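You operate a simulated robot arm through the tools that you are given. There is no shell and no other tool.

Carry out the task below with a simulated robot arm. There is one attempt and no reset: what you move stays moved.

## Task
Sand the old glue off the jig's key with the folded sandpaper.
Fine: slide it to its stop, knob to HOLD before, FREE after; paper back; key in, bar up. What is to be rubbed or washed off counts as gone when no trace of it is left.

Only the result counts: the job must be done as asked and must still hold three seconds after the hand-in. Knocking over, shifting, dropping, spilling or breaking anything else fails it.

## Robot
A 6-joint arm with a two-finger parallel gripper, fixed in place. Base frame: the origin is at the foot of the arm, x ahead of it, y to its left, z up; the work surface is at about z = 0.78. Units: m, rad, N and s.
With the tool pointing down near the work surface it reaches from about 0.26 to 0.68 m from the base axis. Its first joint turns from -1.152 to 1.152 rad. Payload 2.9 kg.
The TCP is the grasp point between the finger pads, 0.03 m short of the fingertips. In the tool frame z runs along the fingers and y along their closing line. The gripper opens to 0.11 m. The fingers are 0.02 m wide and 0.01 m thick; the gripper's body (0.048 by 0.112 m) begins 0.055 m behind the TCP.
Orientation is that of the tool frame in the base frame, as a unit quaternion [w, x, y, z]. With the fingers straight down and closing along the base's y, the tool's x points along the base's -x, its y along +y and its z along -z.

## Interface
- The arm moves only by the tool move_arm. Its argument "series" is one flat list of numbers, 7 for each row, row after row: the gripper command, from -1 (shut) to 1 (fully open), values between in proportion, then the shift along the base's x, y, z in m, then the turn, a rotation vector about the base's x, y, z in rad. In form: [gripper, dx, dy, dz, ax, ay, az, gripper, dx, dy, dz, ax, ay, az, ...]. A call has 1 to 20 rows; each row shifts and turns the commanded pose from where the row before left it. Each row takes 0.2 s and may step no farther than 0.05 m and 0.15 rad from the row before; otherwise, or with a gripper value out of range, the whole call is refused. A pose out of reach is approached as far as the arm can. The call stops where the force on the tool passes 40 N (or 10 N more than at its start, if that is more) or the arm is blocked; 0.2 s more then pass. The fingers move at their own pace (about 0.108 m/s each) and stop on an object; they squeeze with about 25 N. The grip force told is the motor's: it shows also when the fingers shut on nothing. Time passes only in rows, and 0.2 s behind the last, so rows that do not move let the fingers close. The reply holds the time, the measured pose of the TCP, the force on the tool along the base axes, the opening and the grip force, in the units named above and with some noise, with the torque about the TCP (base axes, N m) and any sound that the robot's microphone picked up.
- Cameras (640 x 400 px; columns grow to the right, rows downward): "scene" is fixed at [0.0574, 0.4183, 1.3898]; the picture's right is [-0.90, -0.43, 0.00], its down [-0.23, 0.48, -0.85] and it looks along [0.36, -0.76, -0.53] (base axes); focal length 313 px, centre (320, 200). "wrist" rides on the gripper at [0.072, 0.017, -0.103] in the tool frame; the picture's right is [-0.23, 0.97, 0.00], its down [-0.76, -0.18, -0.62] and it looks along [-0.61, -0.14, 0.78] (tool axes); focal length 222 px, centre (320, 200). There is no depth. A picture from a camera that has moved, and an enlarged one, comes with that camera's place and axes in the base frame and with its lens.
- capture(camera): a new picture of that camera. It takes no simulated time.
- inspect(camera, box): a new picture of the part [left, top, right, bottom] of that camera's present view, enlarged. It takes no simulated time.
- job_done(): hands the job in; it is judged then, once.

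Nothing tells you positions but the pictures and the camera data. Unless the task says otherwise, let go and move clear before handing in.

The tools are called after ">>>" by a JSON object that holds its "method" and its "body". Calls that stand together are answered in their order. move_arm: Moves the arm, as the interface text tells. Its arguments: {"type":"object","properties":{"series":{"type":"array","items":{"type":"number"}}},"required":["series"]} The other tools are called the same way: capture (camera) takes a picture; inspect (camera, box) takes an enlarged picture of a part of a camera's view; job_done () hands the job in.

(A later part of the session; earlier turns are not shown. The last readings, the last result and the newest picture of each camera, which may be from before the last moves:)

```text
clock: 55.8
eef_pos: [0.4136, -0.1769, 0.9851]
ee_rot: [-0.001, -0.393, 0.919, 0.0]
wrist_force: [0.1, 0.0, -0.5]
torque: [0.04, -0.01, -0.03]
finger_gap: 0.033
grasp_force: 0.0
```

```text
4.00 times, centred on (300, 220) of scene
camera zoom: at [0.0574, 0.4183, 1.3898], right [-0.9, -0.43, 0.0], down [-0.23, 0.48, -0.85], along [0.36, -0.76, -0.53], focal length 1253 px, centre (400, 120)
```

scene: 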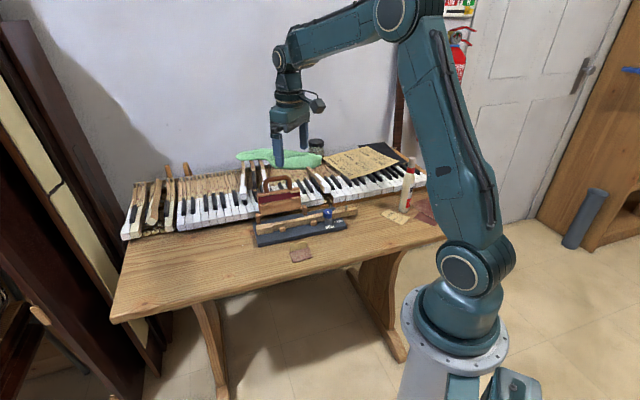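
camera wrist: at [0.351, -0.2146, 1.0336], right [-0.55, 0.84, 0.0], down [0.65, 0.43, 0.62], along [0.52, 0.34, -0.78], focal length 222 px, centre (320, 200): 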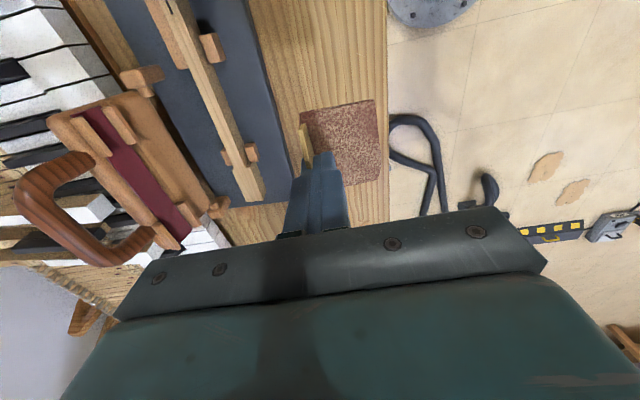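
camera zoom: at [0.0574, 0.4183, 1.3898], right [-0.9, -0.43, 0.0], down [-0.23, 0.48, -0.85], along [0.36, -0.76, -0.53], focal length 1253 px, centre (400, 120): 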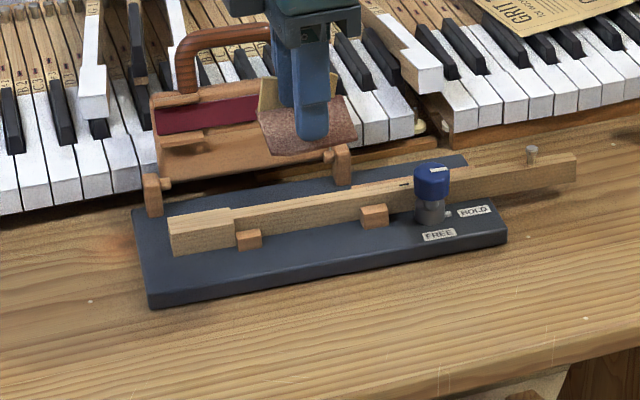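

Unexpected: the paper came up with the gripper despite the open fingers. Let me look closely before anything else.

>>> {"method": "capture", "body": {"camera": "wrist"}}

>>> {"method": "inspect", "body": {"camera": "wrist", "box": [260, 90, 388, 170]}}

>>> {"method": "inspect", "body": {"camera": "scene", "box": [272, 175, 320, 205]}}

```text
taken
camera wrist: at [0.3507, -0.2163, 1.0867], right [-0.55, 0.84, 0.0], down [0.65, 0.43, 0.62], along [0.52, 0.34, -0.78], focal length 222 px, centre (320, 200)
```

wrist: 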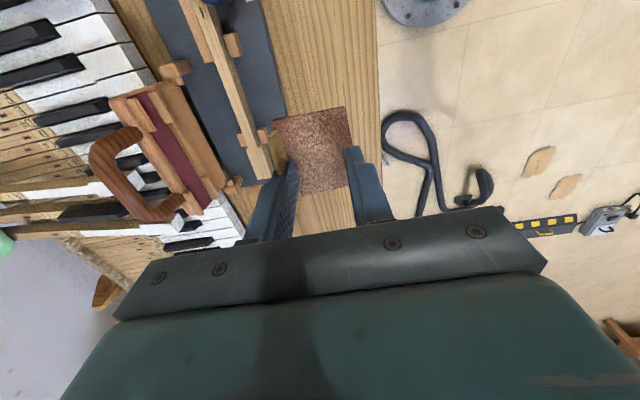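

```text
5.00 times, centred on (324, 130) of wrist
camera zoom: at [0.3507, -0.2163, 1.0867], right [-0.55, 0.84, 0.0], down [0.65, 0.43, 0.62], along [0.52, 0.34, -0.78], focal length 1111 px, centre (300, 550)
```

zoom: 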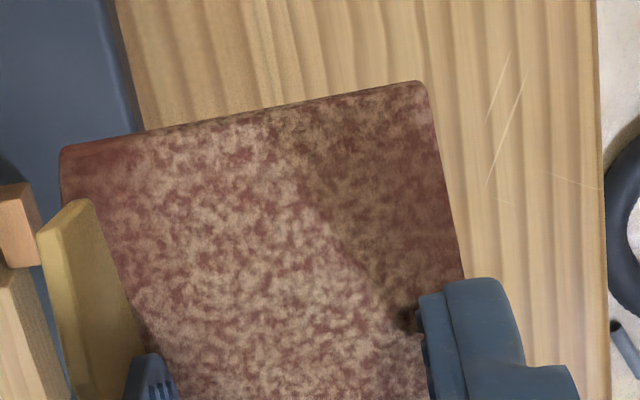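

```text
13.33 times, centred on (296, 190) of scene
camera zoom: at [0.0574, 0.4183, 1.3898], right [-0.9, -0.43, 0.0], down [-0.23, 0.48, -0.85], along [0.36, -0.76, -0.53], focal length 4177 px, centre (640, 333)
```

zoom: 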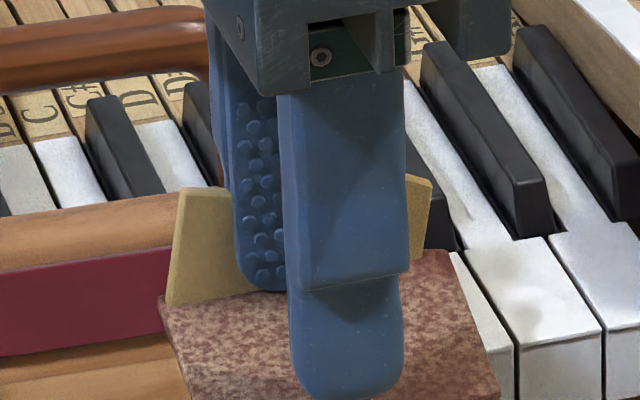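

The flap is clinging to the finger on the jig side (it moved outward with that finger). I'll bring it back over its home spot, compensating for the finger's offset, and set it down before trying to free it.

>>> {"method": "move_arm", "body": {"series": [-0.4, -0.0057, 0.0069, -0.03, 0, 0, 0, -0.4, -0.0056, 0.0069, -0.04, 0, 0, 0, -0.4, 0, 0, -0.04, 0, 0, 0, -0.4, 0, 0, -0.04, 0, 0, 0, -0.4, 0, 0, -0.01, 0, 0, 0]}}

>>> {"method": "inspect", "body": {"camera": "scene", "box": [280, 230, 328, 260]}}

>>> {"method": "capture", "body": {"camera": "wrist"}}

```text
clock: 57.0
eef_pos: [0.4019, -0.1629, 0.8228]
ee_rot: [0.0, -0.393, 0.919, 0.0]
wrist_force: [0.7, 0.0, -0.2]
torque: [-0.01, -0.02, 0.02]
finger_gap: 0.033
grasp_force: 0.0
```

```text
13.33 times, centred on (304, 245) of scene
camera zoom: at [0.0574, 0.4183, 1.3898], right [-0.9, -0.43, 0.0], down [-0.23, 0.48, -0.85], along [0.36, -0.76, -0.53], focal length 4177 px, centre (533, -400)
```

zoom: 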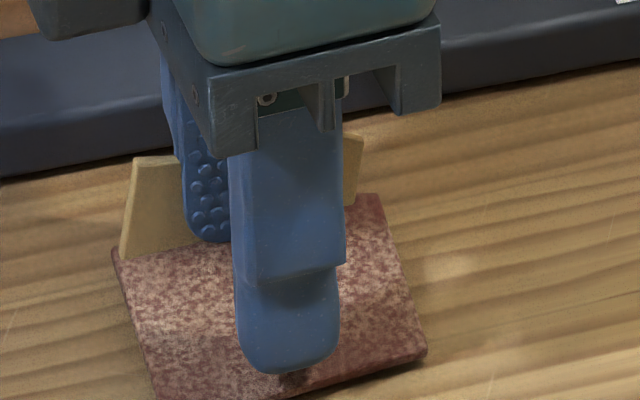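

```text
taken
camera wrist: at [0.3387, -0.2023, 0.9249], right [-0.55, 0.84, 0.0], down [0.65, 0.43, 0.62], along [0.52, 0.34, -0.78], focal length 222 px, centre (320, 200)
```

wrist: 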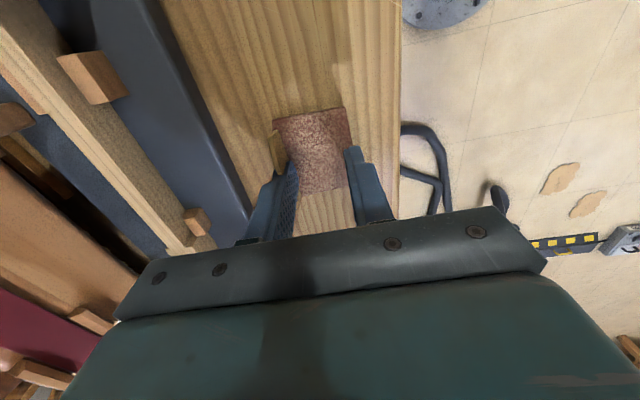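

>>> {"method": "move_arm", "body": {"series": [-0.4, -0.0011, -0.001, -0.002, 0, 0, 0, -0.4, 0, 0, -0.002, 0, 0, 0, -0.4, 0, 0, -0.001, 0, 0, 0, -0.4, 0, 0, -0.001, 0, 0, 0]}}

>>> {"method": "inspect", "body": {"camera": "scene", "box": [280, 235, 328, 265]}}

>>> {"method": "inspect", "body": {"camera": "wrist", "box": [240, 90, 400, 190]}}

```text
clock: 58.0
eef_pos: [0.3999, -0.1626, 0.8165]
ee_rot: [0.0, -0.393, 0.919, -0.001]
wrist_force: [1.9, -0.8, 4.2]
torque: [0.07, 0.02, -0.01]
finger_gap: 0.0338
grasp_force: 0.8
```

```text
13.33 times, centred on (304, 250) of scene
camera zoom: at [0.0573, 0.4183, 1.3898], right [-0.9, -0.43, 0.0], down [-0.23, 0.48, -0.85], along [0.36, -0.76, -0.53], focal length 4177 px, centre (533, -467)
```

zoom: 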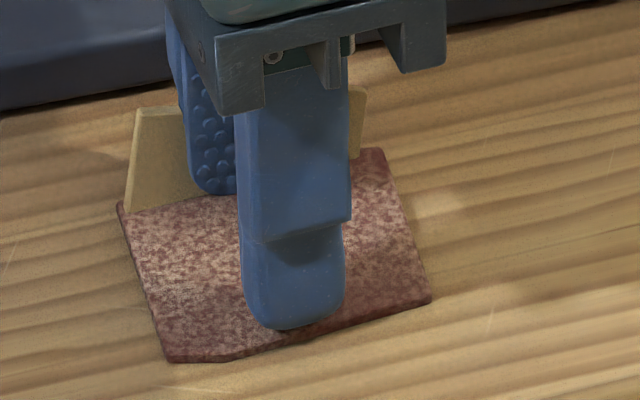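

```text
4.00 times, centred on (320, 140) of wrist
camera zoom: at [0.3379, -0.2028, 0.9187], right [-0.55, 0.84, 0.0], down [0.65, 0.43, 0.62], along [0.52, 0.34, -0.78], focal length 888 px, centre (320, 440)
```

zoom: 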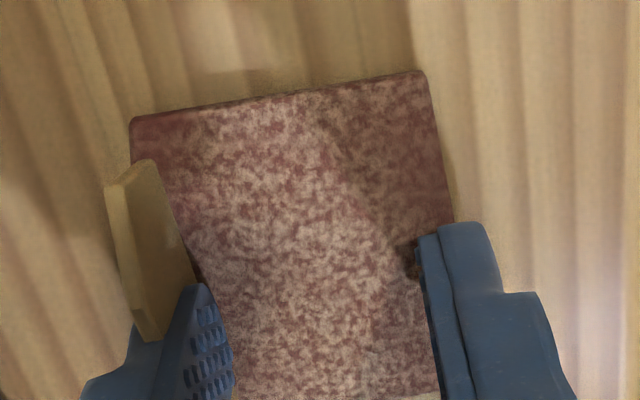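

The flap sits lodged in the jig-side finger's tip. With the pad resting at home, I try opening fully while shifting the arm so that finger stays still.

>>> {"method": "move_arm", "body": {"series": [-0.17, -0.0044, 0.0046, 0.0005, 0, 0, 0, 0.07, -0.0045, 0.0046, 0, 0, 0, 0, 0.3, -0.0044, 0.0046, 0, 0, 0, 0, 0.54, -0.0045, 0.0046, 0, 0, 0, 0, 0.77, -0.0045, 0.0046, 0, 0, 0, 0, 1, -0.0045, 0.0046, 0, 0, 0, 0, 1, 0, 0, 0, 0, 0, 0]}}

>>> {"method": "inspect", "body": {"camera": "scene", "box": [280, 235, 328, 265]}}

>>> {"method": "capture", "body": {"camera": "wrist"}}

```text
clock: 59.6
eef_pos: [0.3746, -0.1354, 0.8171]
ee_rot: [0.0, -0.393, 0.92, -0.001]
wrist_force: [1.3, -1.4, 3.7]
torque: [-0.08, -0.12, -0.02]
finger_gap: 0.1101
grasp_force: 0.0
```

```text
13.33 times, centred on (304, 250) of scene
camera zoom: at [0.0573, 0.4183, 1.3898], right [-0.9, -0.43, 0.0], down [-0.23, 0.48, -0.85], along [0.36, -0.76, -0.53], focal length 4177 px, centre (533, -467)
```

zoom: 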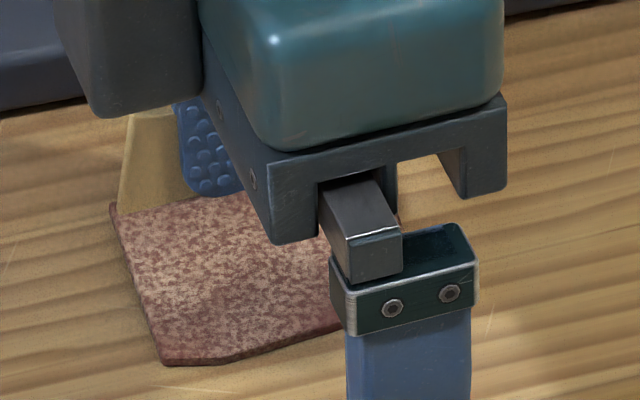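

```text
taken
camera wrist: at [0.3113, -0.1749, 0.9191], right [-0.55, 0.84, 0.0], down [0.65, 0.43, 0.62], along [0.52, 0.34, -0.78], focal length 222 px, centre (320, 200)
```

wrist: 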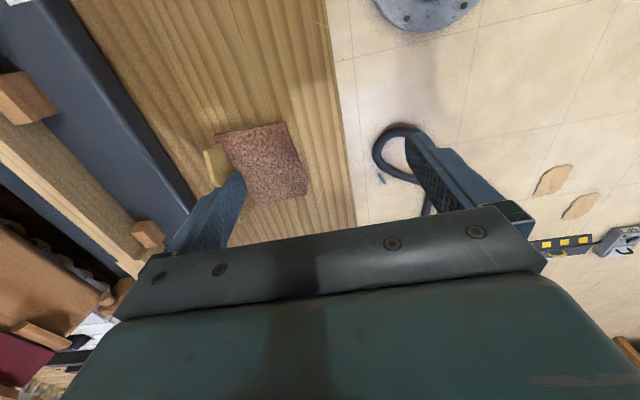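

Now I rise a few millimetres to see whether the paper stays.

>>> {"method": "move_arm", "body": {"series": [1, 0, 0, 0.003, 0, 0, 0, 1, 0, 0, 0.005, 0, 0, 0]}}

>>> {"method": "inspect", "body": {"camera": "scene", "box": [280, 235, 328, 265]}}

>>> {"method": "inspect", "body": {"camera": "wrist", "box": [160, 110, 320, 210]}}

```text
clock: 60.2
eef_pos: [0.3731, -0.1342, 0.8244]
ee_rot: [0.0, -0.393, 0.919, 0.002]
wrist_force: [0.9, 0.6, 0.3]
torque: [0.01, -0.01, 0.0]
finger_gap: 0.11
grasp_force: 0.1
```

```text
13.33 times, centred on (304, 250) of scene
camera zoom: at [0.0574, 0.4183, 1.3898], right [-0.9, -0.43, 0.0], down [-0.23, 0.48, -0.85], along [0.36, -0.76, -0.53], focal length 4177 px, centre (533, -467)
```

zoom: 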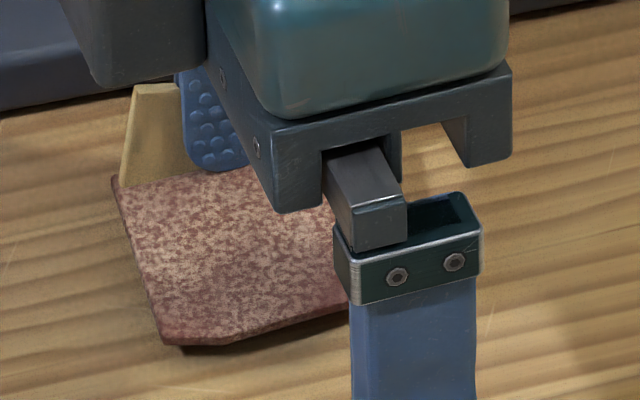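

```text
4.00 times, centred on (240, 160) of wrist
camera zoom: at [0.3103, -0.1748, 0.9271], right [-0.55, 0.84, 0.0], down [0.66, 0.43, 0.62], along [0.52, 0.34, -0.78], focal length 888 px, centre (640, 360)
```

zoom: 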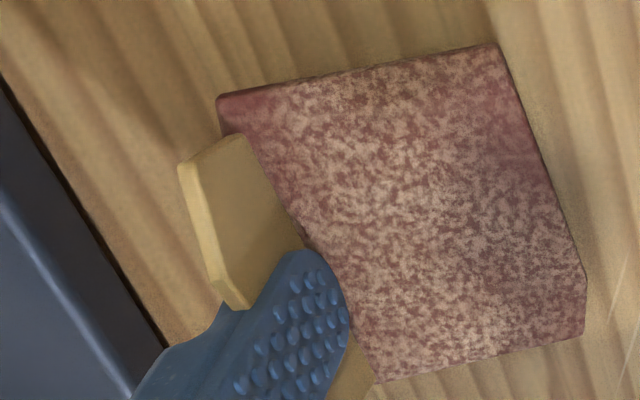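

The paper still hangs on that finger. Plan: use the other finger to push the pad's front edge outward relative to the clinging finger while it lies on the table. First I narrow the opening (keeping the paper over its spot) and tilt the gripper slightly so the free finger is lower.

>>> {"method": "move_arm", "body": {"series": [0.64, 0.007, -0.0072, 0, 0, 0, 0, 0.27, 0.007, -0.0072, 0, 0, 0, 0, -0.09, 0.0069, -0.0071, 0, 0, 0, 0, -0.09, 0, 0, 0, 0, 0, 0, -0.09, 0, 0, 0.003, -0.054, -0.052, 0, -0.09, 0, 0, 0, -0.054, -0.052, 0]}}

>>> {"method": "inspect", "body": {"camera": "scene", "box": [280, 230, 328, 260]}}

>>> {"method": "inspect", "body": {"camera": "wrist", "box": [200, 90, 400, 215]}}

```text
clock: 61.6
eef_pos: [0.3949, -0.1571, 0.8283]
ee_rot: [0.027, -0.393, 0.917, -0.07]
wrist_force: [-0.1, -0.3, 0.6]
torque: [0.01, 0.02, 0.01]
finger_gap: 0.05
grasp_force: 0.1
```

```text
13.33 times, centred on (304, 245) of scene
camera zoom: at [0.0574, 0.4183, 1.3898], right [-0.9, -0.43, 0.0], down [-0.23, 0.48, -0.85], along [0.36, -0.76, -0.53], focal length 4177 px, centre (533, -400)
```

zoom: 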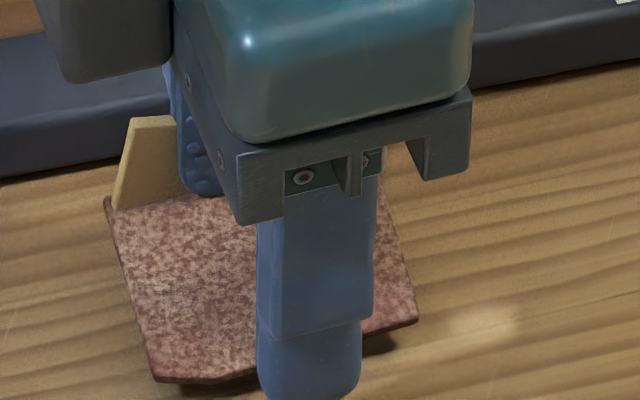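

```text
3.20 times, centred on (300, 152) of wrist
camera zoom: at [0.322, -0.1856, 0.9269], right [-0.54, 0.83, -0.15], down [0.59, 0.5, 0.64], along [0.6, 0.26, -0.76], focal length 711 px, centre (384, 352)
```

zoom: 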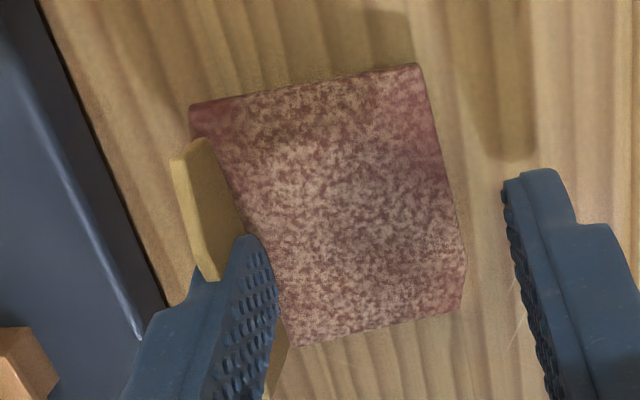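

>>> {"method": "move_arm", "body": {"series": [-0.09, 0, 0, -0.004, 0, 0, 0, -0.09, 0, 0, -0.004, 0, 0, 0, -0.09, 0, 0, -0.002, 0, 0, 0]}}

>>> {"method": "inspect", "body": {"camera": "scene", "box": [280, 235, 328, 265]}}

>>> {"method": "inspect", "body": {"camera": "wrist", "box": [200, 90, 400, 215]}}

```text
clock: 62.4
eef_pos: [0.3955, -0.1574, 0.8188]
ee_rot: [0.026, -0.392, 0.917, -0.07]
wrist_force: [0.5, -0.2, 4.2]
torque: [0.01, -0.06, -0.04]
finger_gap: 0.0508
grasp_force: 0.7
```

```text
13.33 times, centred on (304, 250) of scene
camera zoom: at [0.0573, 0.4183, 1.3898], right [-0.9, -0.43, 0.0], down [-0.23, 0.48, -0.85], along [0.36, -0.76, -0.53], focal length 4177 px, centre (533, -467)
```

zoom: 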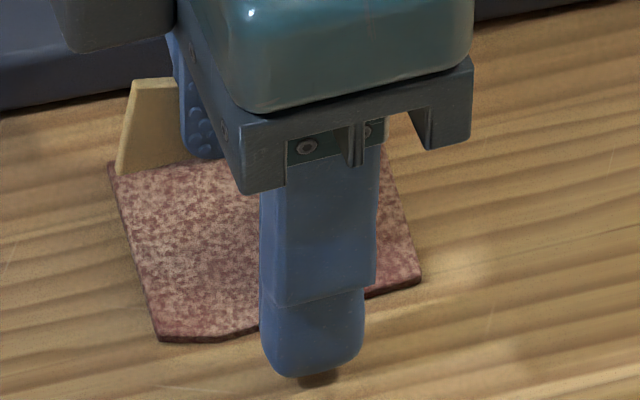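

```text
3.20 times, centred on (300, 152) of wrist
camera zoom: at [0.3219, -0.186, 0.9178], right [-0.54, 0.83, -0.15], down [0.59, 0.5, 0.64], along [0.6, 0.26, -0.76], focal length 711 px, centre (384, 352)
```

zoom: 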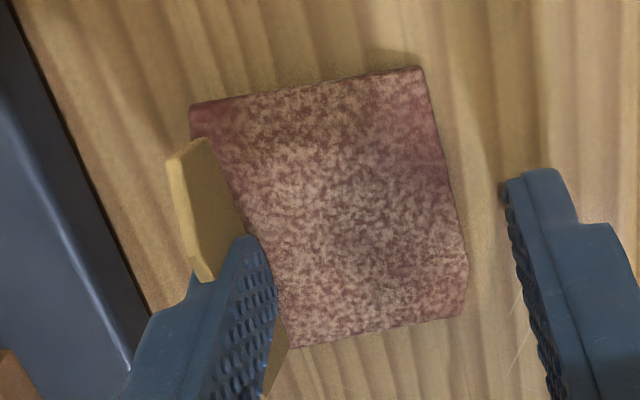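

The free finger's tip is at table level in front of the pad's front edge. I now close step by step, holding the free finger still and drawing the clinging finger inward, so the pad's edge is blocked and the flap gets pushed out.

>>> {"method": "move_arm", "body": {"series": [-0.16, -0.0014, 0.0014, 0.0006, 0, 0, 0, -0.236, -0.0014, 0.0015, 0, 0, 0, 0, -0.31, -0.0014, 0.0014, 0, 0, 0, 0, -0.382, -0.0014, 0.0015, 0, 0, 0, 0, -0.382, 0, 0, 0, 0, 0, 0]}}

>>> {"method": "inspect", "body": {"camera": "scene", "box": [280, 235, 328, 265]}}

>>> {"method": "inspect", "body": {"camera": "wrist", "box": [220, 90, 420, 215]}}

```text
clock: 63.6
eef_pos: [0.3882, -0.1497, 0.8188]
ee_rot: [0.027, -0.391, 0.917, -0.071]
wrist_force: [2.2, -1.0, 5.4]
torque: [0.03, -0.02, -0.02]
finger_gap: 0.0354
grasp_force: 1.6
```

```text
13.33 times, centred on (304, 250) of scene
camera zoom: at [0.0573, 0.4183, 1.3898], right [-0.9, -0.43, 0.0], down [-0.23, 0.48, -0.85], along [0.36, -0.76, -0.53], focal length 4177 px, centre (533, -467)
```

zoom: 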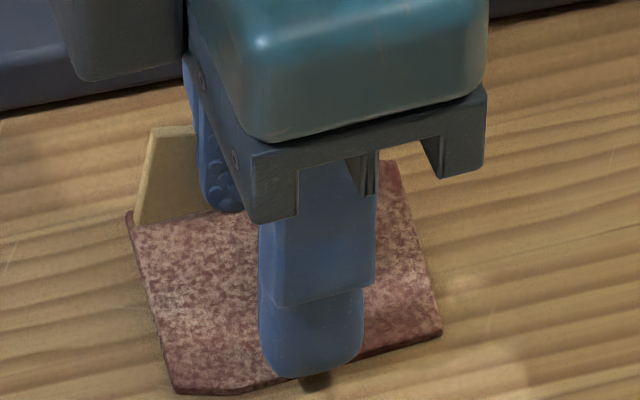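

```text
3.20 times, centred on (320, 152) of wrist
camera zoom: at [0.3162, -0.1798, 0.9177], right [-0.54, 0.83, -0.15], down [0.59, 0.5, 0.64], along [0.6, 0.26, -0.76], focal length 711 px, centre (320, 352)
```

zoom: 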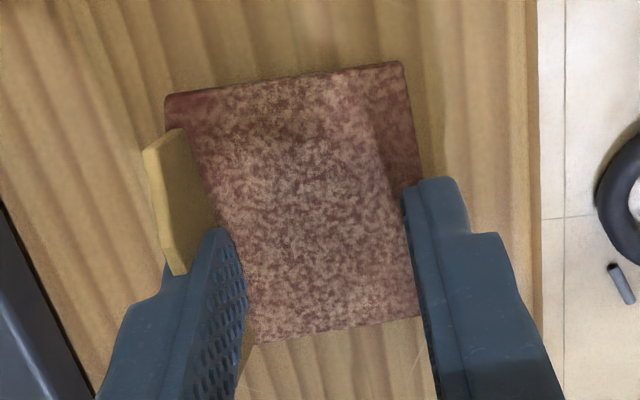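

>>> {"method": "inspect", "body": {"camera": "scene", "box": [288, 252, 320, 272]}}

>>> {"method": "inspect", "body": {"camera": "wrist", "box": [310, 120, 390, 170]}}

```text
16.00 times, centred on (304, 262) of scene
camera zoom: at [0.0573, 0.4183, 1.3898], right [-0.9, -0.43, 0.0], down [-0.23, 0.48, -0.85], along [0.36, -0.76, -0.53], focal length 5013 px, centre (576, -792)
```

zoom: 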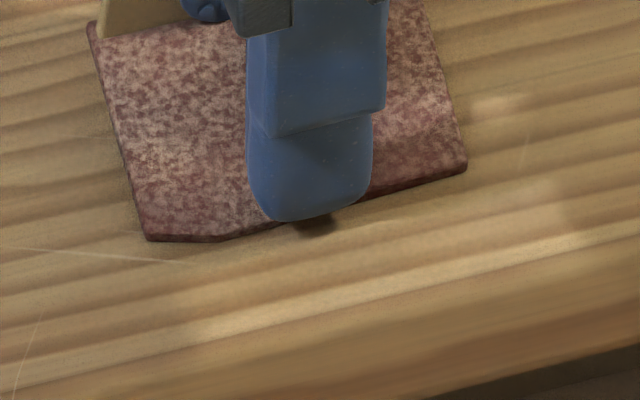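

```text
8.00 times, centred on (350, 145) of wrist
camera zoom: at [0.3162, -0.1798, 0.9177], right [-0.54, 0.83, -0.15], down [0.59, 0.5, 0.64], along [0.6, 0.26, -0.76], focal length 1777 px, centre (80, 640)
```

zoom: 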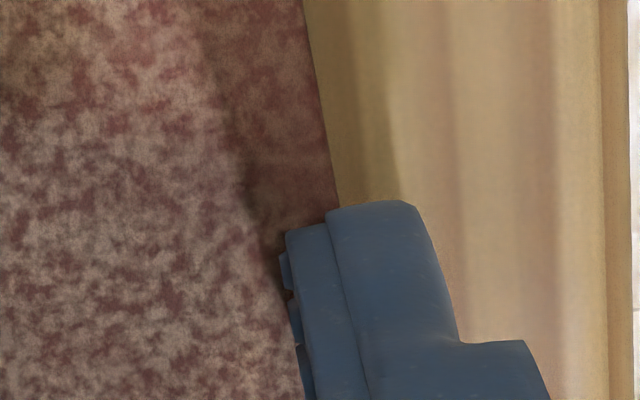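

>>> {"method": "move_arm", "body": {"series": [-0.455, -0.0014, 0.0014, 0, 0, 0, 0, -0.527, -0.0014, 0.0015, 0, 0, 0, 0, -0.6, -0.0014, 0.0014, 0, 0, 0, 0, -0.64, -0.0007, 0.0007, 0, 0, 0, 0, -0.64, 0, 0, 0, 0, 0, 0]}}

>>> {"method": "inspect", "body": {"camera": "scene", "box": [280, 235, 328, 265]}}

>>> {"method": "inspect", "body": {"camera": "wrist", "box": [220, 90, 420, 215]}}

```text
clock: 64.8
eef_pos: [0.3836, -0.1448, 0.8178]
ee_rot: [0.026, -0.393, 0.917, -0.069]
wrist_force: [1.5, -1.4, 3.4]
torque: [0.03, 0.02, 0.02]
finger_gap: 0.021
grasp_force: 0.2
```

```text
13.33 times, centred on (304, 250) of scene
camera zoom: at [0.0574, 0.4183, 1.3898], right [-0.9, -0.43, 0.0], down [-0.23, 0.48, -0.85], along [0.36, -0.76, -0.53], focal length 4177 px, centre (533, -467)
```

zoom: 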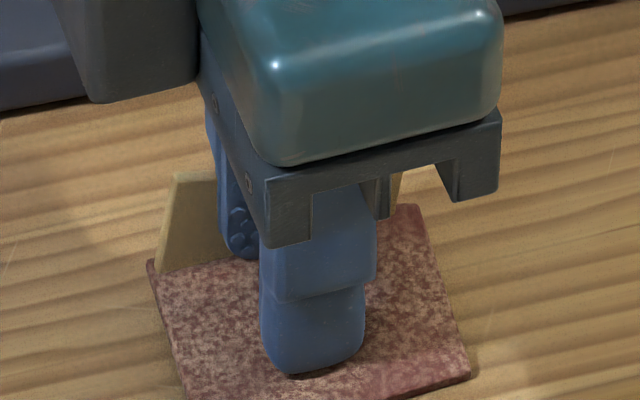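

```text
3.20 times, centred on (320, 152) of wrist
camera zoom: at [0.3107, -0.1749, 0.9177], right [-0.54, 0.83, -0.15], down [0.59, 0.5, 0.64], along [0.6, 0.26, -0.76], focal length 711 px, centre (320, 352)
```

zoom: 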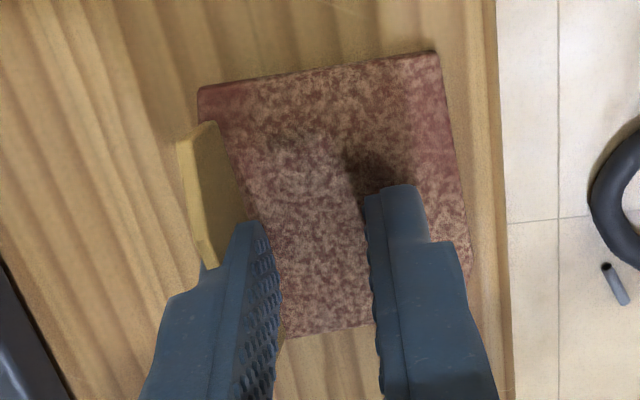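

The pad slipped under the free finger. New approach: with the pad back at home, pin it to the table with the free finger close to the flap, then tilt the gripper about that fingertip so the clinging finger lifts out. First back to the home spot.

>>> {"method": "move_arm", "body": {"series": [-0.64, 0, 0, 0.006, 0, 0, 0, -0.64, 0.0098, -0.0101, 0, 0, 0, 0, -0.64, 0.0097, -0.01, 0, 0, 0, 0, -0.8, 0, 0, 0, 0, 0, 0, -0.8, 0, 0, 0, 0, 0, 0]}}

>>> {"method": "inspect", "body": {"camera": "scene", "box": [280, 235, 328, 265]}}

>>> {"method": "inspect", "body": {"camera": "wrist", "box": [220, 90, 420, 215]}}

```text
clock: 66.0
eef_pos: [0.4028, -0.1665, 0.8245]
ee_rot: [0.027, -0.392, 0.917, -0.07]
wrist_force: [0.6, -1.0, 0.7]
torque: [0.0, 0.04, 0.0]
finger_gap: 0.0111
grasp_force: 0.1
```

```text
13.33 times, centred on (304, 250) of scene
camera zoom: at [0.0574, 0.4183, 1.3898], right [-0.9, -0.43, 0.0], down [-0.23, 0.48, -0.85], along [0.36, -0.76, -0.53], focal length 4177 px, centre (533, -467)
```

zoom: 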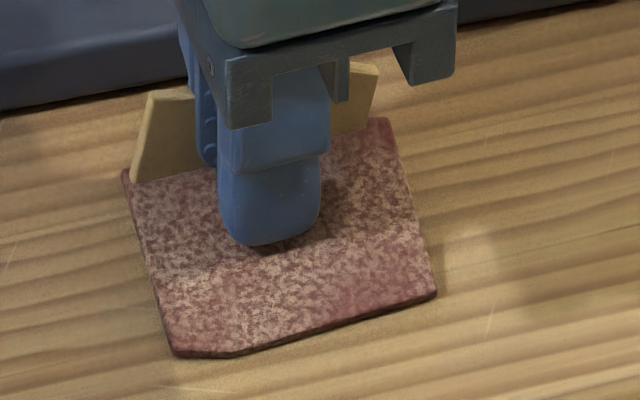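

```text
3.20 times, centred on (320, 152) of wrist
camera zoom: at [0.3304, -0.1961, 0.9229], right [-0.54, 0.83, -0.15], down [0.59, 0.5, 0.64], along [0.6, 0.26, -0.76], focal length 711 px, centre (320, 352)
```

zoom: 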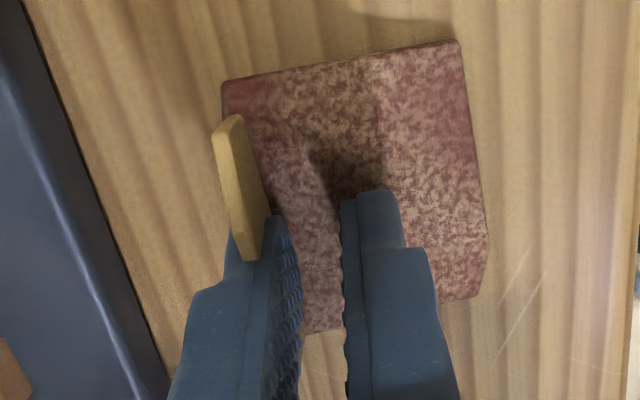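

The paper is back over its spot. Now I press the free finger down to pin the pad.

>>> {"method": "move_arm", "body": {"series": [-0.8, 0, 0, -0.004, 0, 0, 0, -0.8, 0, 0, -0.003, 0, 0, 0, -0.8, 0, 0, -0.002, 0, 0, 0, -0.8, 0, 0, -0.001, 0, 0, 0]}}

>>> {"method": "inspect", "body": {"camera": "scene", "box": [280, 235, 328, 265]}}

```text
clock: 67.0
eef_pos: [0.404, -0.1653, 0.8141]
ee_rot: [0.026, -0.393, 0.917, -0.068]
wrist_force: [-0.7, 0.7, 2.4]
torque: [0.03, 0.07, 0.01]
finger_gap: 0.008
grasp_force: 0.1
```

```text
13.33 times, centred on (304, 250) of scene
camera zoom: at [0.0573, 0.4184, 1.3898], right [-0.9, -0.43, 0.0], down [-0.23, 0.48, -0.85], along [0.36, -0.76, -0.53], focal length 4177 px, centre (533, -467)
```

zoom: 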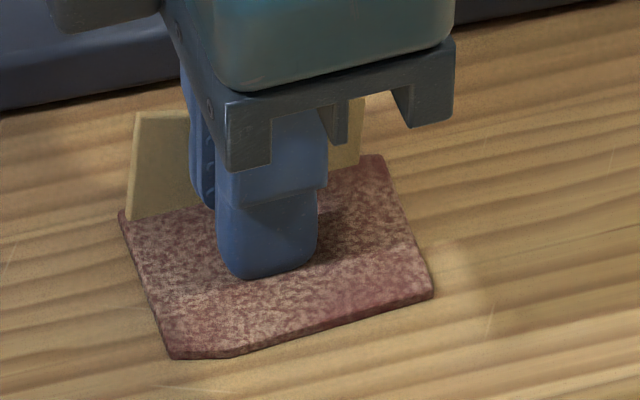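

>>> {"method": "move_arm", "body": {"series": [-0.8, 0, 0, -0.001, 0, 0, 0, -0.8, 0, 0, -0.001, 0, 0, 0]}}

>>> {"method": "inspect", "body": {"camera": "scene", "box": [280, 235, 328, 265]}}

>>> {"method": "inspect", "body": {"camera": "wrist", "box": [220, 90, 420, 215]}}

```text
clock: 67.6
eef_pos: [0.4035, -0.1671, 0.8127]
ee_rot: [0.028, -0.392, 0.917, -0.071]
wrist_force: [-0.5, 1.7, 9.1]
torque: [0.11, 0.03, -0.01]
finger_gap: 0.0083
grasp_force: 0.0
```

```text
13.33 times, centred on (304, 250) of scene
camera zoom: at [0.0572, 0.4184, 1.3898], right [-0.9, -0.43, 0.0], down [-0.23, 0.48, -0.85], along [0.36, -0.76, -0.53], focal length 4177 px, centre (533, -467)
```

zoom: 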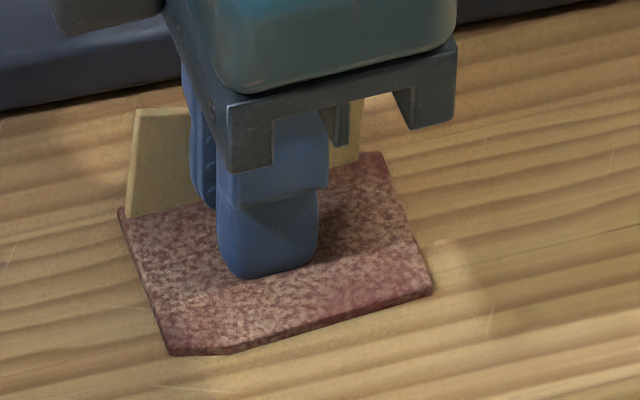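

```text
3.20 times, centred on (320, 152) of wrist
camera zoom: at [0.3303, -0.1958, 0.9121], right [-0.54, 0.83, -0.15], down [0.59, 0.5, 0.64], along [0.6, 0.26, -0.75], focal length 711 px, centre (320, 352)
```

zoom: 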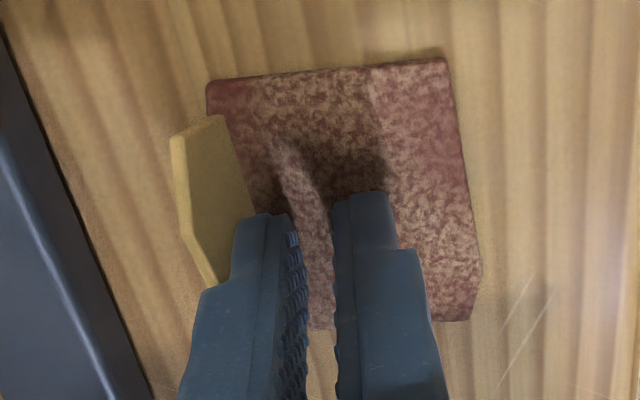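

The flap now seems to lie outside the clinging finger. I rise slightly and look.

>>> {"method": "move_arm", "body": {"series": [-0.8, -0.0005, 0.0005, 0.003, 0, 0, 0, -0.8, -0.0005, 0.0005, 0.004, 0, 0, 0]}}

>>> {"method": "inspect", "body": {"camera": "scene", "box": [280, 235, 328, 265]}}

>>> {"method": "inspect", "body": {"camera": "wrist", "box": [220, 90, 420, 215]}}

```text
clock: 68.2
eef_pos: [0.4019, -0.1652, 0.8196]
ee_rot: [0.027, -0.392, 0.917, -0.07]
wrist_force: [0.0, -0.4, 0.2]
torque: [-0.03, 0.0, 0.02]
finger_gap: 0.0111
grasp_force: 0.1
```

```text
13.33 times, centred on (304, 250) of scene
camera zoom: at [0.0574, 0.4183, 1.3898], right [-0.9, -0.43, 0.0], down [-0.23, 0.48, -0.85], along [0.36, -0.76, -0.53], focal length 4177 px, centre (533, -467)
```

zoom: 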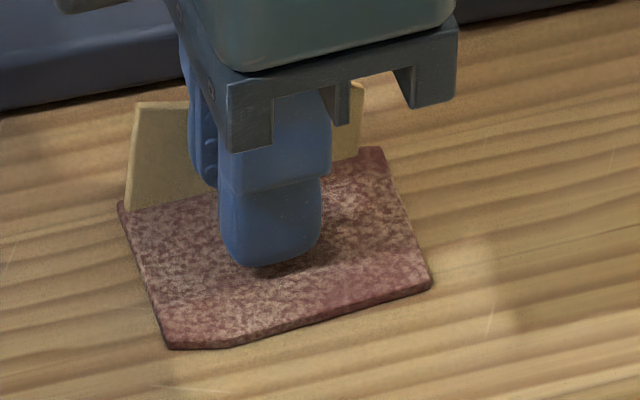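

```text
3.20 times, centred on (320, 152) of wrist
camera zoom: at [0.3294, -0.1942, 0.919], right [-0.54, 0.83, -0.15], down [0.59, 0.5, 0.64], along [0.6, 0.26, -0.76], focal length 711 px, centre (320, 352)
```

zoom: 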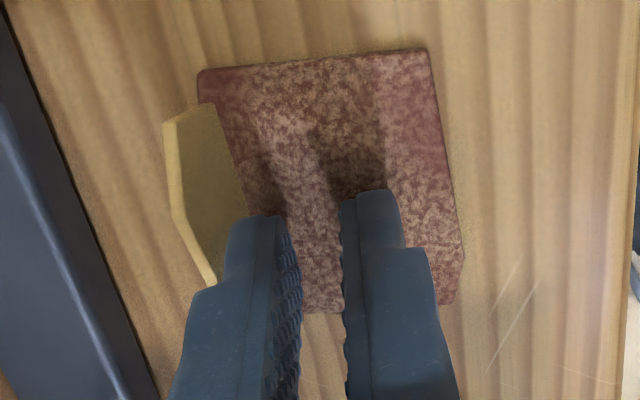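

It stayed down this time. I move the fingers away from the flap and check it stays.

>>> {"method": "move_arm", "body": {"series": [-0.8, -0.0028, 0.0029, 0.002, 0, 0, 0, -0.8, -0.0035, 0.0036, 0.002, 0, 0, 0]}}

>>> {"method": "inspect", "body": {"camera": "scene", "box": [280, 235, 328, 265]}}

>>> {"method": "inspect", "body": {"camera": "wrist", "box": [220, 90, 420, 215]}}

```text
clock: 68.8
eef_pos: [0.3962, -0.1591, 0.8237]
ee_rot: [0.027, -0.392, 0.917, -0.07]
wrist_force: [0.8, 0.0, 0.5]
torque: [-0.02, 0.0, 0.0]
finger_gap: 0.0109
grasp_force: 0.0
```

```text
13.33 times, centred on (304, 250) of scene
camera zoom: at [0.0574, 0.4183, 1.3898], right [-0.9, -0.43, 0.0], down [-0.23, 0.48, -0.85], along [0.36, -0.76, -0.53], focal length 4177 px, centre (533, -467)
```

zoom: 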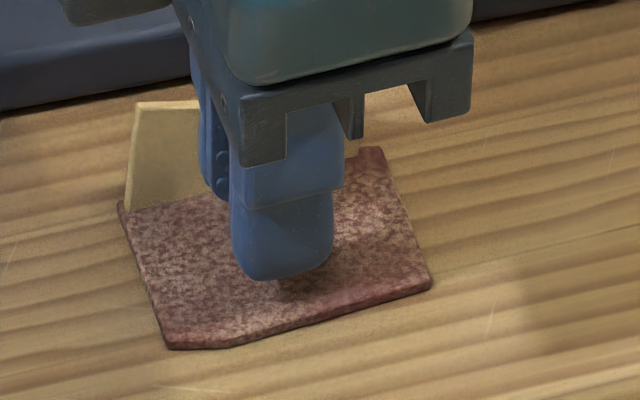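

```text
3.20 times, centred on (320, 152) of wrist
camera zoom: at [0.3227, -0.1875, 0.9231], right [-0.54, 0.83, -0.15], down [0.59, 0.5, 0.64], along [0.6, 0.26, -0.76], focal length 711 px, centre (320, 352)
```

zoom: 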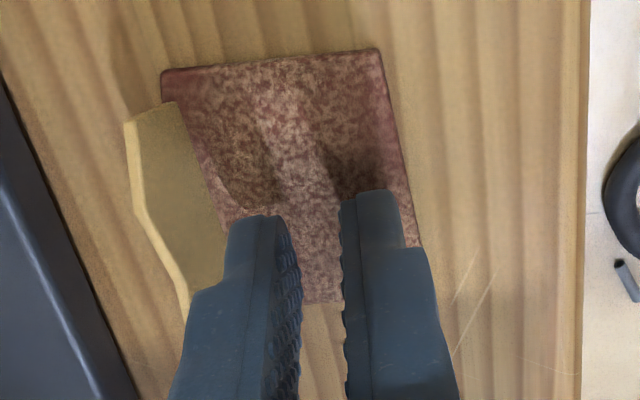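

The paper is free and lies flat within a few mm of its original place. I rise, level the gripper and return above the knob.

>>> {"method": "move_arm", "body": {"series": [-0.8, 0, 0, 0.03, 0, 0, 0, -0.8, 0, 0, 0.045, 0, 0, 0, -0.8, 0, 0, 0.045, 0.054, 0.052, 0, -0.8, 0, 0, 0.04, 0.054, 0.052, 0, 0.1, -0.006, -0.038, 0, 0, 0, 0, 0.1, -0.006, -0.038, 0, 0, 0, 0, 0.1, -0.006, -0.038, 0, 0, 0, 0, 0.1, -0.005, -0.038, 0, 0, 0, 0, 0.1, 0, 0, 0, 0, 0, 0]}}

>>> {"method": "capture", "body": {"camera": "wrist"}}

>>> {"method": "inspect", "body": {"camera": "scene", "box": [220, 170, 380, 270]}}

>>> {"method": "inspect", "body": {"camera": "scene", "box": [280, 235, 328, 265]}}

>>> {"method": "inspect", "body": {"camera": "wrist", "box": [240, 70, 400, 170]}}

```text
clock: 70.8
eef_pos: [0.3747, -0.3112, 0.9803]
ee_rot: [0.0, -0.394, 0.919, 0.0]
wrist_force: [0.0, 0.3, 0.7]
torque: [0.01, 0.0, -0.02]
finger_gap: 0.0603
grasp_force: 0.1
```

```text
taken
camera wrist: at [0.3123, -0.3524, 1.0834], right [-0.55, 0.84, 0.0], down [0.65, 0.43, 0.62], along [0.52, 0.34, -0.78], focal length 222 px, centre (320, 200)
```

wrist: 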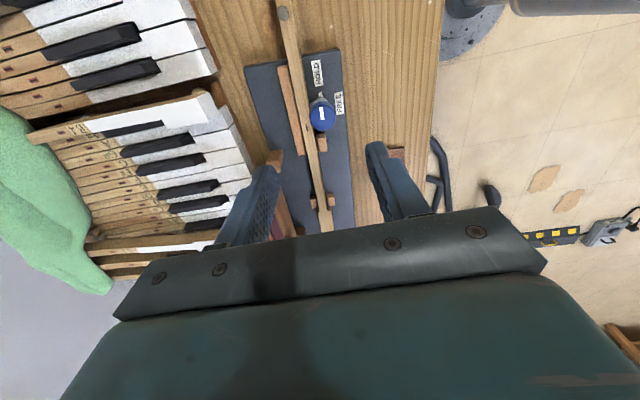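

```text
4.00 times, centred on (300, 220) of scene
camera zoom: at [0.0574, 0.4183, 1.3898], right [-0.9, -0.43, 0.0], down [-0.23, 0.48, -0.85], along [0.36, -0.76, -0.53], focal length 1253 px, centre (400, 120)
```

zoom: 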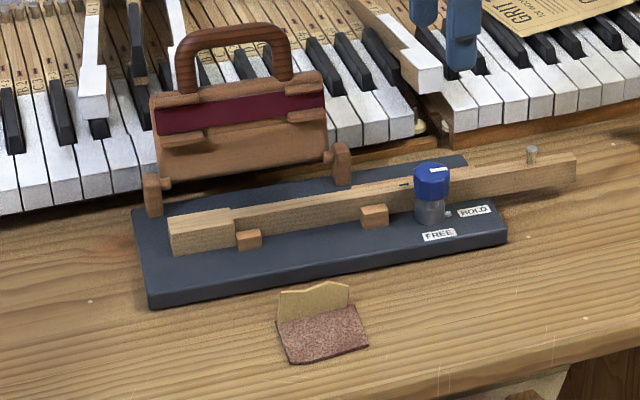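

```text
13.33 times, centred on (304, 250) of scene
camera zoom: at [0.0574, 0.4183, 1.3898], right [-0.9, -0.43, 0.0], down [-0.23, 0.48, -0.85], along [0.36, -0.76, -0.53], focal length 4177 px, centre (533, -467)
```

zoom: 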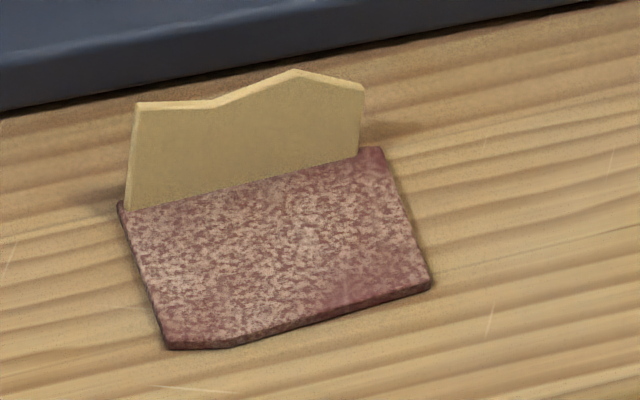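

```text
4.00 times, centred on (320, 120) of wrist
camera zoom: at [0.3123, -0.3524, 1.0834], right [-0.55, 0.84, 0.0], down [0.65, 0.43, 0.62], along [0.52, 0.34, -0.78], focal length 888 px, centre (320, 520)
```

zoom: 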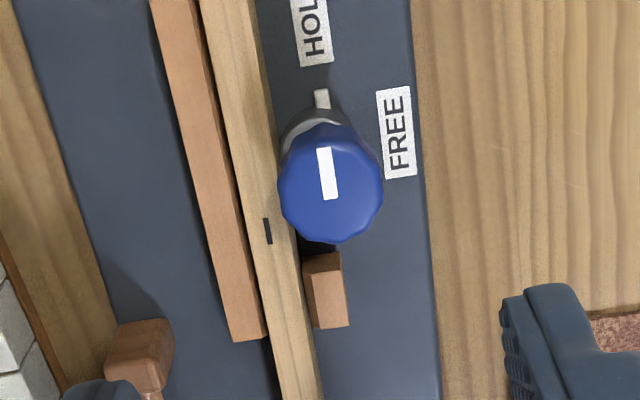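

The paper lies upright at its spot, nothing else disturbed. I lower toward the knob to centre on it.

>>> {"method": "move_arm", "body": {"series": [0.1, 0, 0, -0.035, 0, 0, 0, 0.1, 0, 0, -0.035, 0, 0, 0, 0.1, 0, 0, -0.023, 0, 0, 0]}}

>>> {"method": "inspect", "body": {"camera": "wrist", "box": [240, 90, 400, 190]}}

>>> {"method": "inspect", "body": {"camera": "scene", "box": [296, 190, 360, 230]}}

```text
clock: 71.6
eef_pos: [0.3741, -0.3111, 0.8882]
ee_rot: [0.001, -0.393, 0.919, -0.001]
wrist_force: [-0.4, 0.0, 0.3]
torque: [-0.03, -0.01, 0.0]
finger_gap: 0.0602
grasp_force: 0.1
```

```text
4.00 times, centred on (320, 140) of wrist
camera zoom: at [0.3119, -0.3514, 0.9909], right [-0.55, 0.84, 0.0], down [0.65, 0.43, 0.62], along [0.52, 0.34, -0.78], focal length 888 px, centre (320, 440)
```

zoom: 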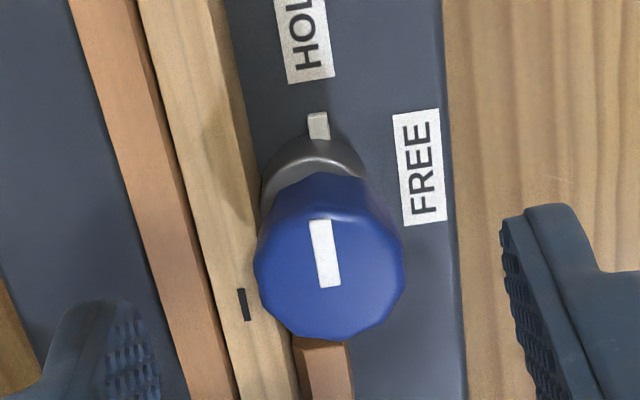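

```text
10.00 times, centred on (328, 210) of scene
camera zoom: at [0.0574, 0.4183, 1.3898], right [-0.9, -0.43, 0.0], down [-0.23, 0.48, -0.85], along [0.36, -0.76, -0.53], focal length 3133 px, centre (240, 100)
```

zoom: 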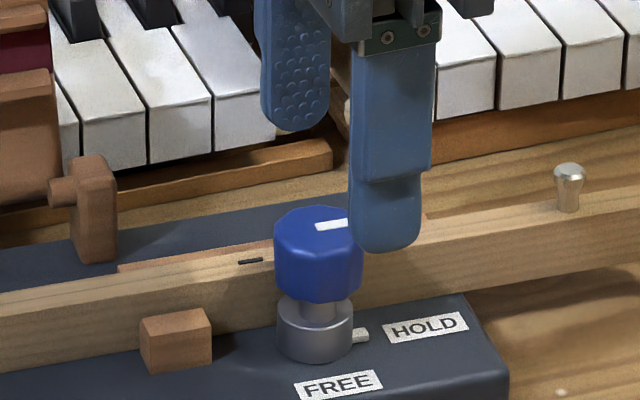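

Well centred. I descend and grip the knob.

>>> {"method": "move_arm", "body": {"series": [0.1, 0, 0, -0.018, 0, 0, 0, 0.1, 0, 0, -0.0145, 0, 0, 0, -0.2, 0, 0, 0, 0, 0, 0, -0.6, 0, 0, 0, 0, 0, 0, -1, 0, 0, 0, 0, 0, 0, -1, 0, 0, 0, 0, 0, 0]}}

>>> {"method": "inspect", "body": {"camera": "scene", "box": [296, 190, 360, 230]}}

```text
clock: 73.0
eef_pos: [0.3728, -0.3117, 0.8575]
ee_rot: [0.0, -0.393, 0.92, -0.001]
wrist_force: [7.3, -8.2, 0.4]
torque: [-0.08, -0.21, -0.1]
finger_gap: 0.0281
grasp_force: 24.8
```

```text
10.00 times, centred on (328, 210) of scene
camera zoom: at [0.0576, 0.4181, 1.3898], right [-0.9, -0.43, 0.0], down [-0.23, 0.48, -0.85], along [0.36, -0.76, -0.53], focal length 3133 px, centre (240, 100)
```

zoom: 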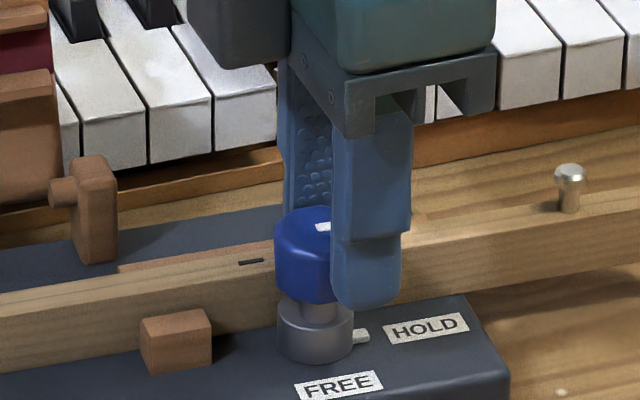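

A side load of ~11 N toward the key; I follow it by about 1.2 mm to relieve it.

>>> {"method": "move_arm", "body": {"series": [-1, 0.0009, -0.0009, 0, 0, 0, 0]}}

```text
clock: 73.4
eef_pos: [0.3725, -0.3104, 0.8581]
ee_rot: [-0.001, -0.393, 0.92, 0.0]
wrist_force: [0.5, -0.5, -0.4]
torque: [-0.09, -0.04, -0.04]
finger_gap: 0.028
grasp_force: 25.1
```

Load relieved. Now I turn the knob back clockwise toward FREE in stages, watching the side load.

>>> {"method": "move_arm", "body": {"series": [-1, 0, 0, 0, 0, 0, -0.1, -1, 0, 0, 0, 0, 0, -0.1, -1, 0, 0, 0, 0, 0, -0.1]}}

```text
clock: 74.2
eef_pos: [0.3714, -0.3094, 0.8575]
ee_rot: [-0.002, -0.25, 0.968, 0.004]
wrist_force: [-18.1, 13.4, 7.9]
torque: [0.41, 0.2, 0.13]
finger_gap: 0.0277
grasp_force: 24.9
```

>>> {"method": "inspect", "body": {"camera": "scene", "box": [296, 190, 360, 230]}}

>>> {"method": "inspect", "body": {"camera": "wrist", "box": [200, 80, 440, 230]}}

```text
10.00 times, centred on (328, 210) of scene
camera zoom: at [0.0568, 0.4187, 1.3897], right [-0.9, -0.43, 0.0], down [-0.23, 0.48, -0.85], along [0.37, -0.76, -0.53], focal length 3133 px, centre (240, 100)
```

zoom: 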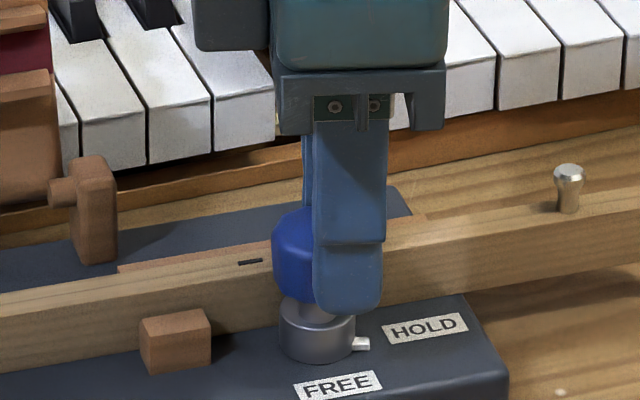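

```text
2.67 times, centred on (320, 155) of wrist
camera zoom: at [0.301, -0.3303, 0.96], right [-0.27, 0.96, 0.01], down [0.76, 0.21, 0.62], along [0.59, 0.17, -0.79], focal length 592 px, centre (320, 320)
```

zoom: 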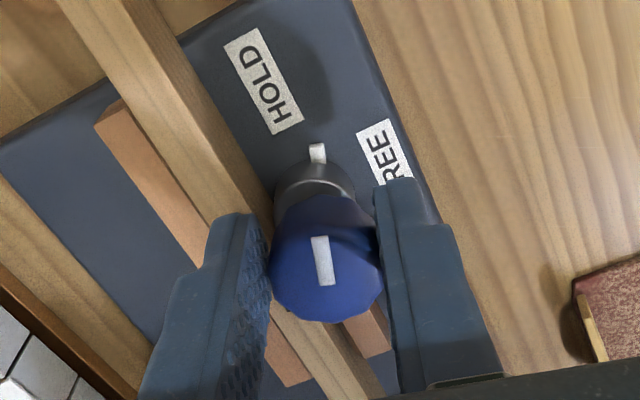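

The knob follows, but the load shows my grip is several mm off its axis along the finger width. I release, shift ~6 mm toward the axis, and grip again.

>>> {"method": "move_arm", "body": {"series": [-0.25, 0, 0, 0, 0, 0, 0, -0.25, 0, 0, 0, 0, 0, 0, -0.25, 0.005, 0.0028, 0, 0, 0, 0, -0.25, 0, 0, 0, 0, 0, 0]}}

>>> {"method": "inspect", "body": {"camera": "wrist", "box": [200, 80, 440, 230]}}

>>> {"method": "inspect", "body": {"camera": "scene", "box": [296, 190, 360, 230]}}

```text
clock: 75.2
eef_pos: [0.3799, -0.3094, 0.8591]
ee_rot: [0.0, -0.251, 0.968, 0.001]
wrist_force: [0.0, 0.4, 0.1]
torque: [0.06, 0.01, -0.04]
finger_gap: 0.0412
grasp_force: 0.1
```

```text
2.67 times, centred on (320, 155) of wrist
camera zoom: at [0.3083, -0.3293, 0.9604], right [-0.27, 0.96, 0.0], down [0.75, 0.22, 0.62], along [0.6, 0.17, -0.78], focal length 592 px, centre (320, 320)
```

zoom: 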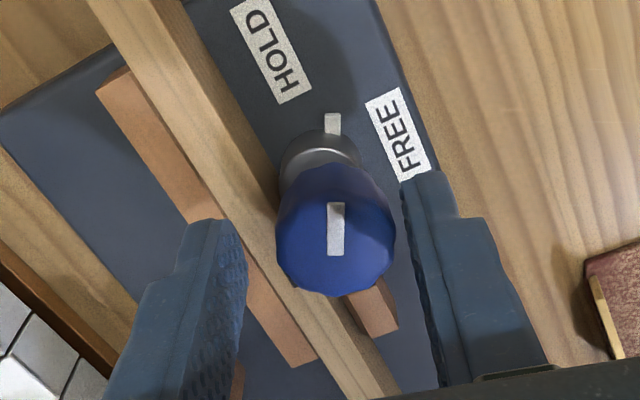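

```text
10.00 times, centred on (328, 210) of scene
camera zoom: at [0.0574, 0.4183, 1.3898], right [-0.9, -0.43, 0.0], down [-0.23, 0.48, -0.85], along [0.36, -0.76, -0.53], focal length 3133 px, centre (240, 100)
```

zoom: 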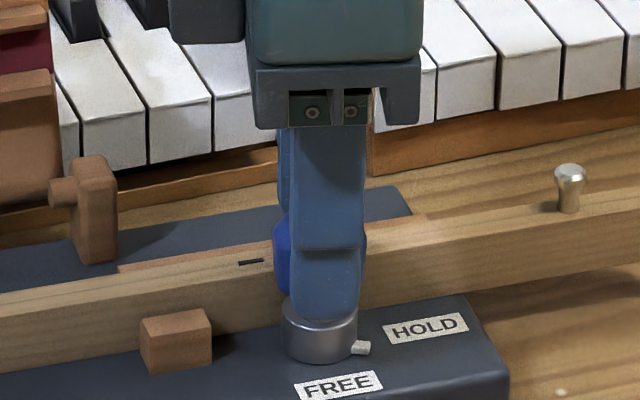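

Now the axis is centred along the finger width; I correct 4 mm sideways and grip again.

>>> {"method": "move_arm", "body": {"series": [-0.25, -0.002, 0.0035, -0.002, 0, 0, 0, -0.6, 0, 0, 0, 0, 0, 0, -1, 0, 0, 0, 0, 0, 0, -1, 0, 0, 0, 0, 0, 0]}}

```text
clock: 76.2
eef_pos: [0.3777, -0.3053, 0.8569]
ee_rot: [0.0, -0.251, 0.968, -0.002]
wrist_force: [3.4, -3.7, -0.1]
torque: [-0.11, -0.02, -0.02]
finger_gap: 0.0281
grasp_force: 25.3
```

Side load is small (5 N). I continue turning toward FREE.

>>> {"method": "move_arm", "body": {"series": [-1, 0.0002, -0.0004, 0, 0, 0, -0.1, -1, 0, 0, 0, 0, 0, -0.1, -1, 0, 0, 0, 0, 0, -0.1, -1, 0, 0, 0, 0, 0, -0.1]}}

>>> {"method": "inspect", "body": {"camera": "scene", "box": [296, 190, 360, 230]}}

>>> {"method": "inspect", "body": {"camera": "wrist", "box": [200, 80, 440, 230]}}

```text
clock: 77.2
eef_pos: [0.3781, -0.3054, 0.8561]
ee_rot: [0.001, -0.053, 0.999, -0.001]
wrist_force: [8.1, -5.4, 3.2]
torque: [-0.16, 0.28, 0.02]
finger_gap: 0.0279
grasp_force: 25.7
```

```text
10.00 times, centred on (328, 210) of scene
camera zoom: at [0.0576, 0.4182, 1.3898], right [-0.9, -0.43, 0.0], down [-0.23, 0.48, -0.85], along [0.36, -0.76, -0.53], focal length 3133 px, centre (240, 100)
```

zoom: 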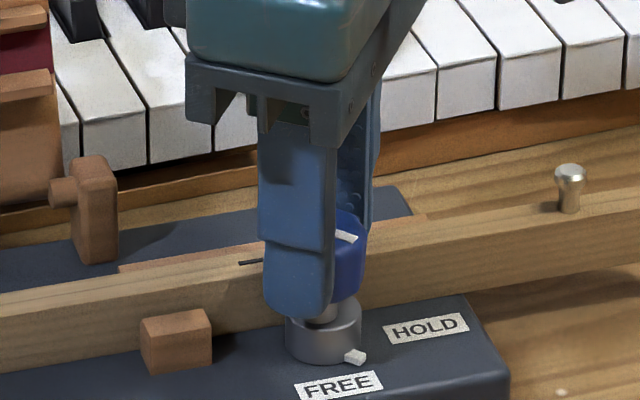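

```text
2.67 times, centred on (320, 155) of wrist
camera zoom: at [0.304, -0.2964, 0.9583], right [0.12, 0.99, 0.0], down [0.77, -0.1, 0.63], along [0.62, -0.08, -0.78], focal length 592 px, centre (320, 320)
```

zoom: 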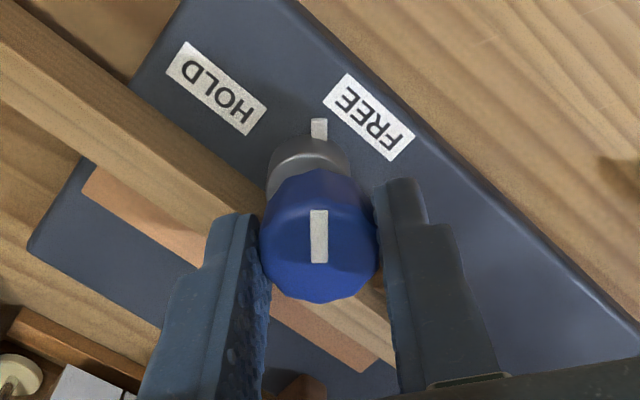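

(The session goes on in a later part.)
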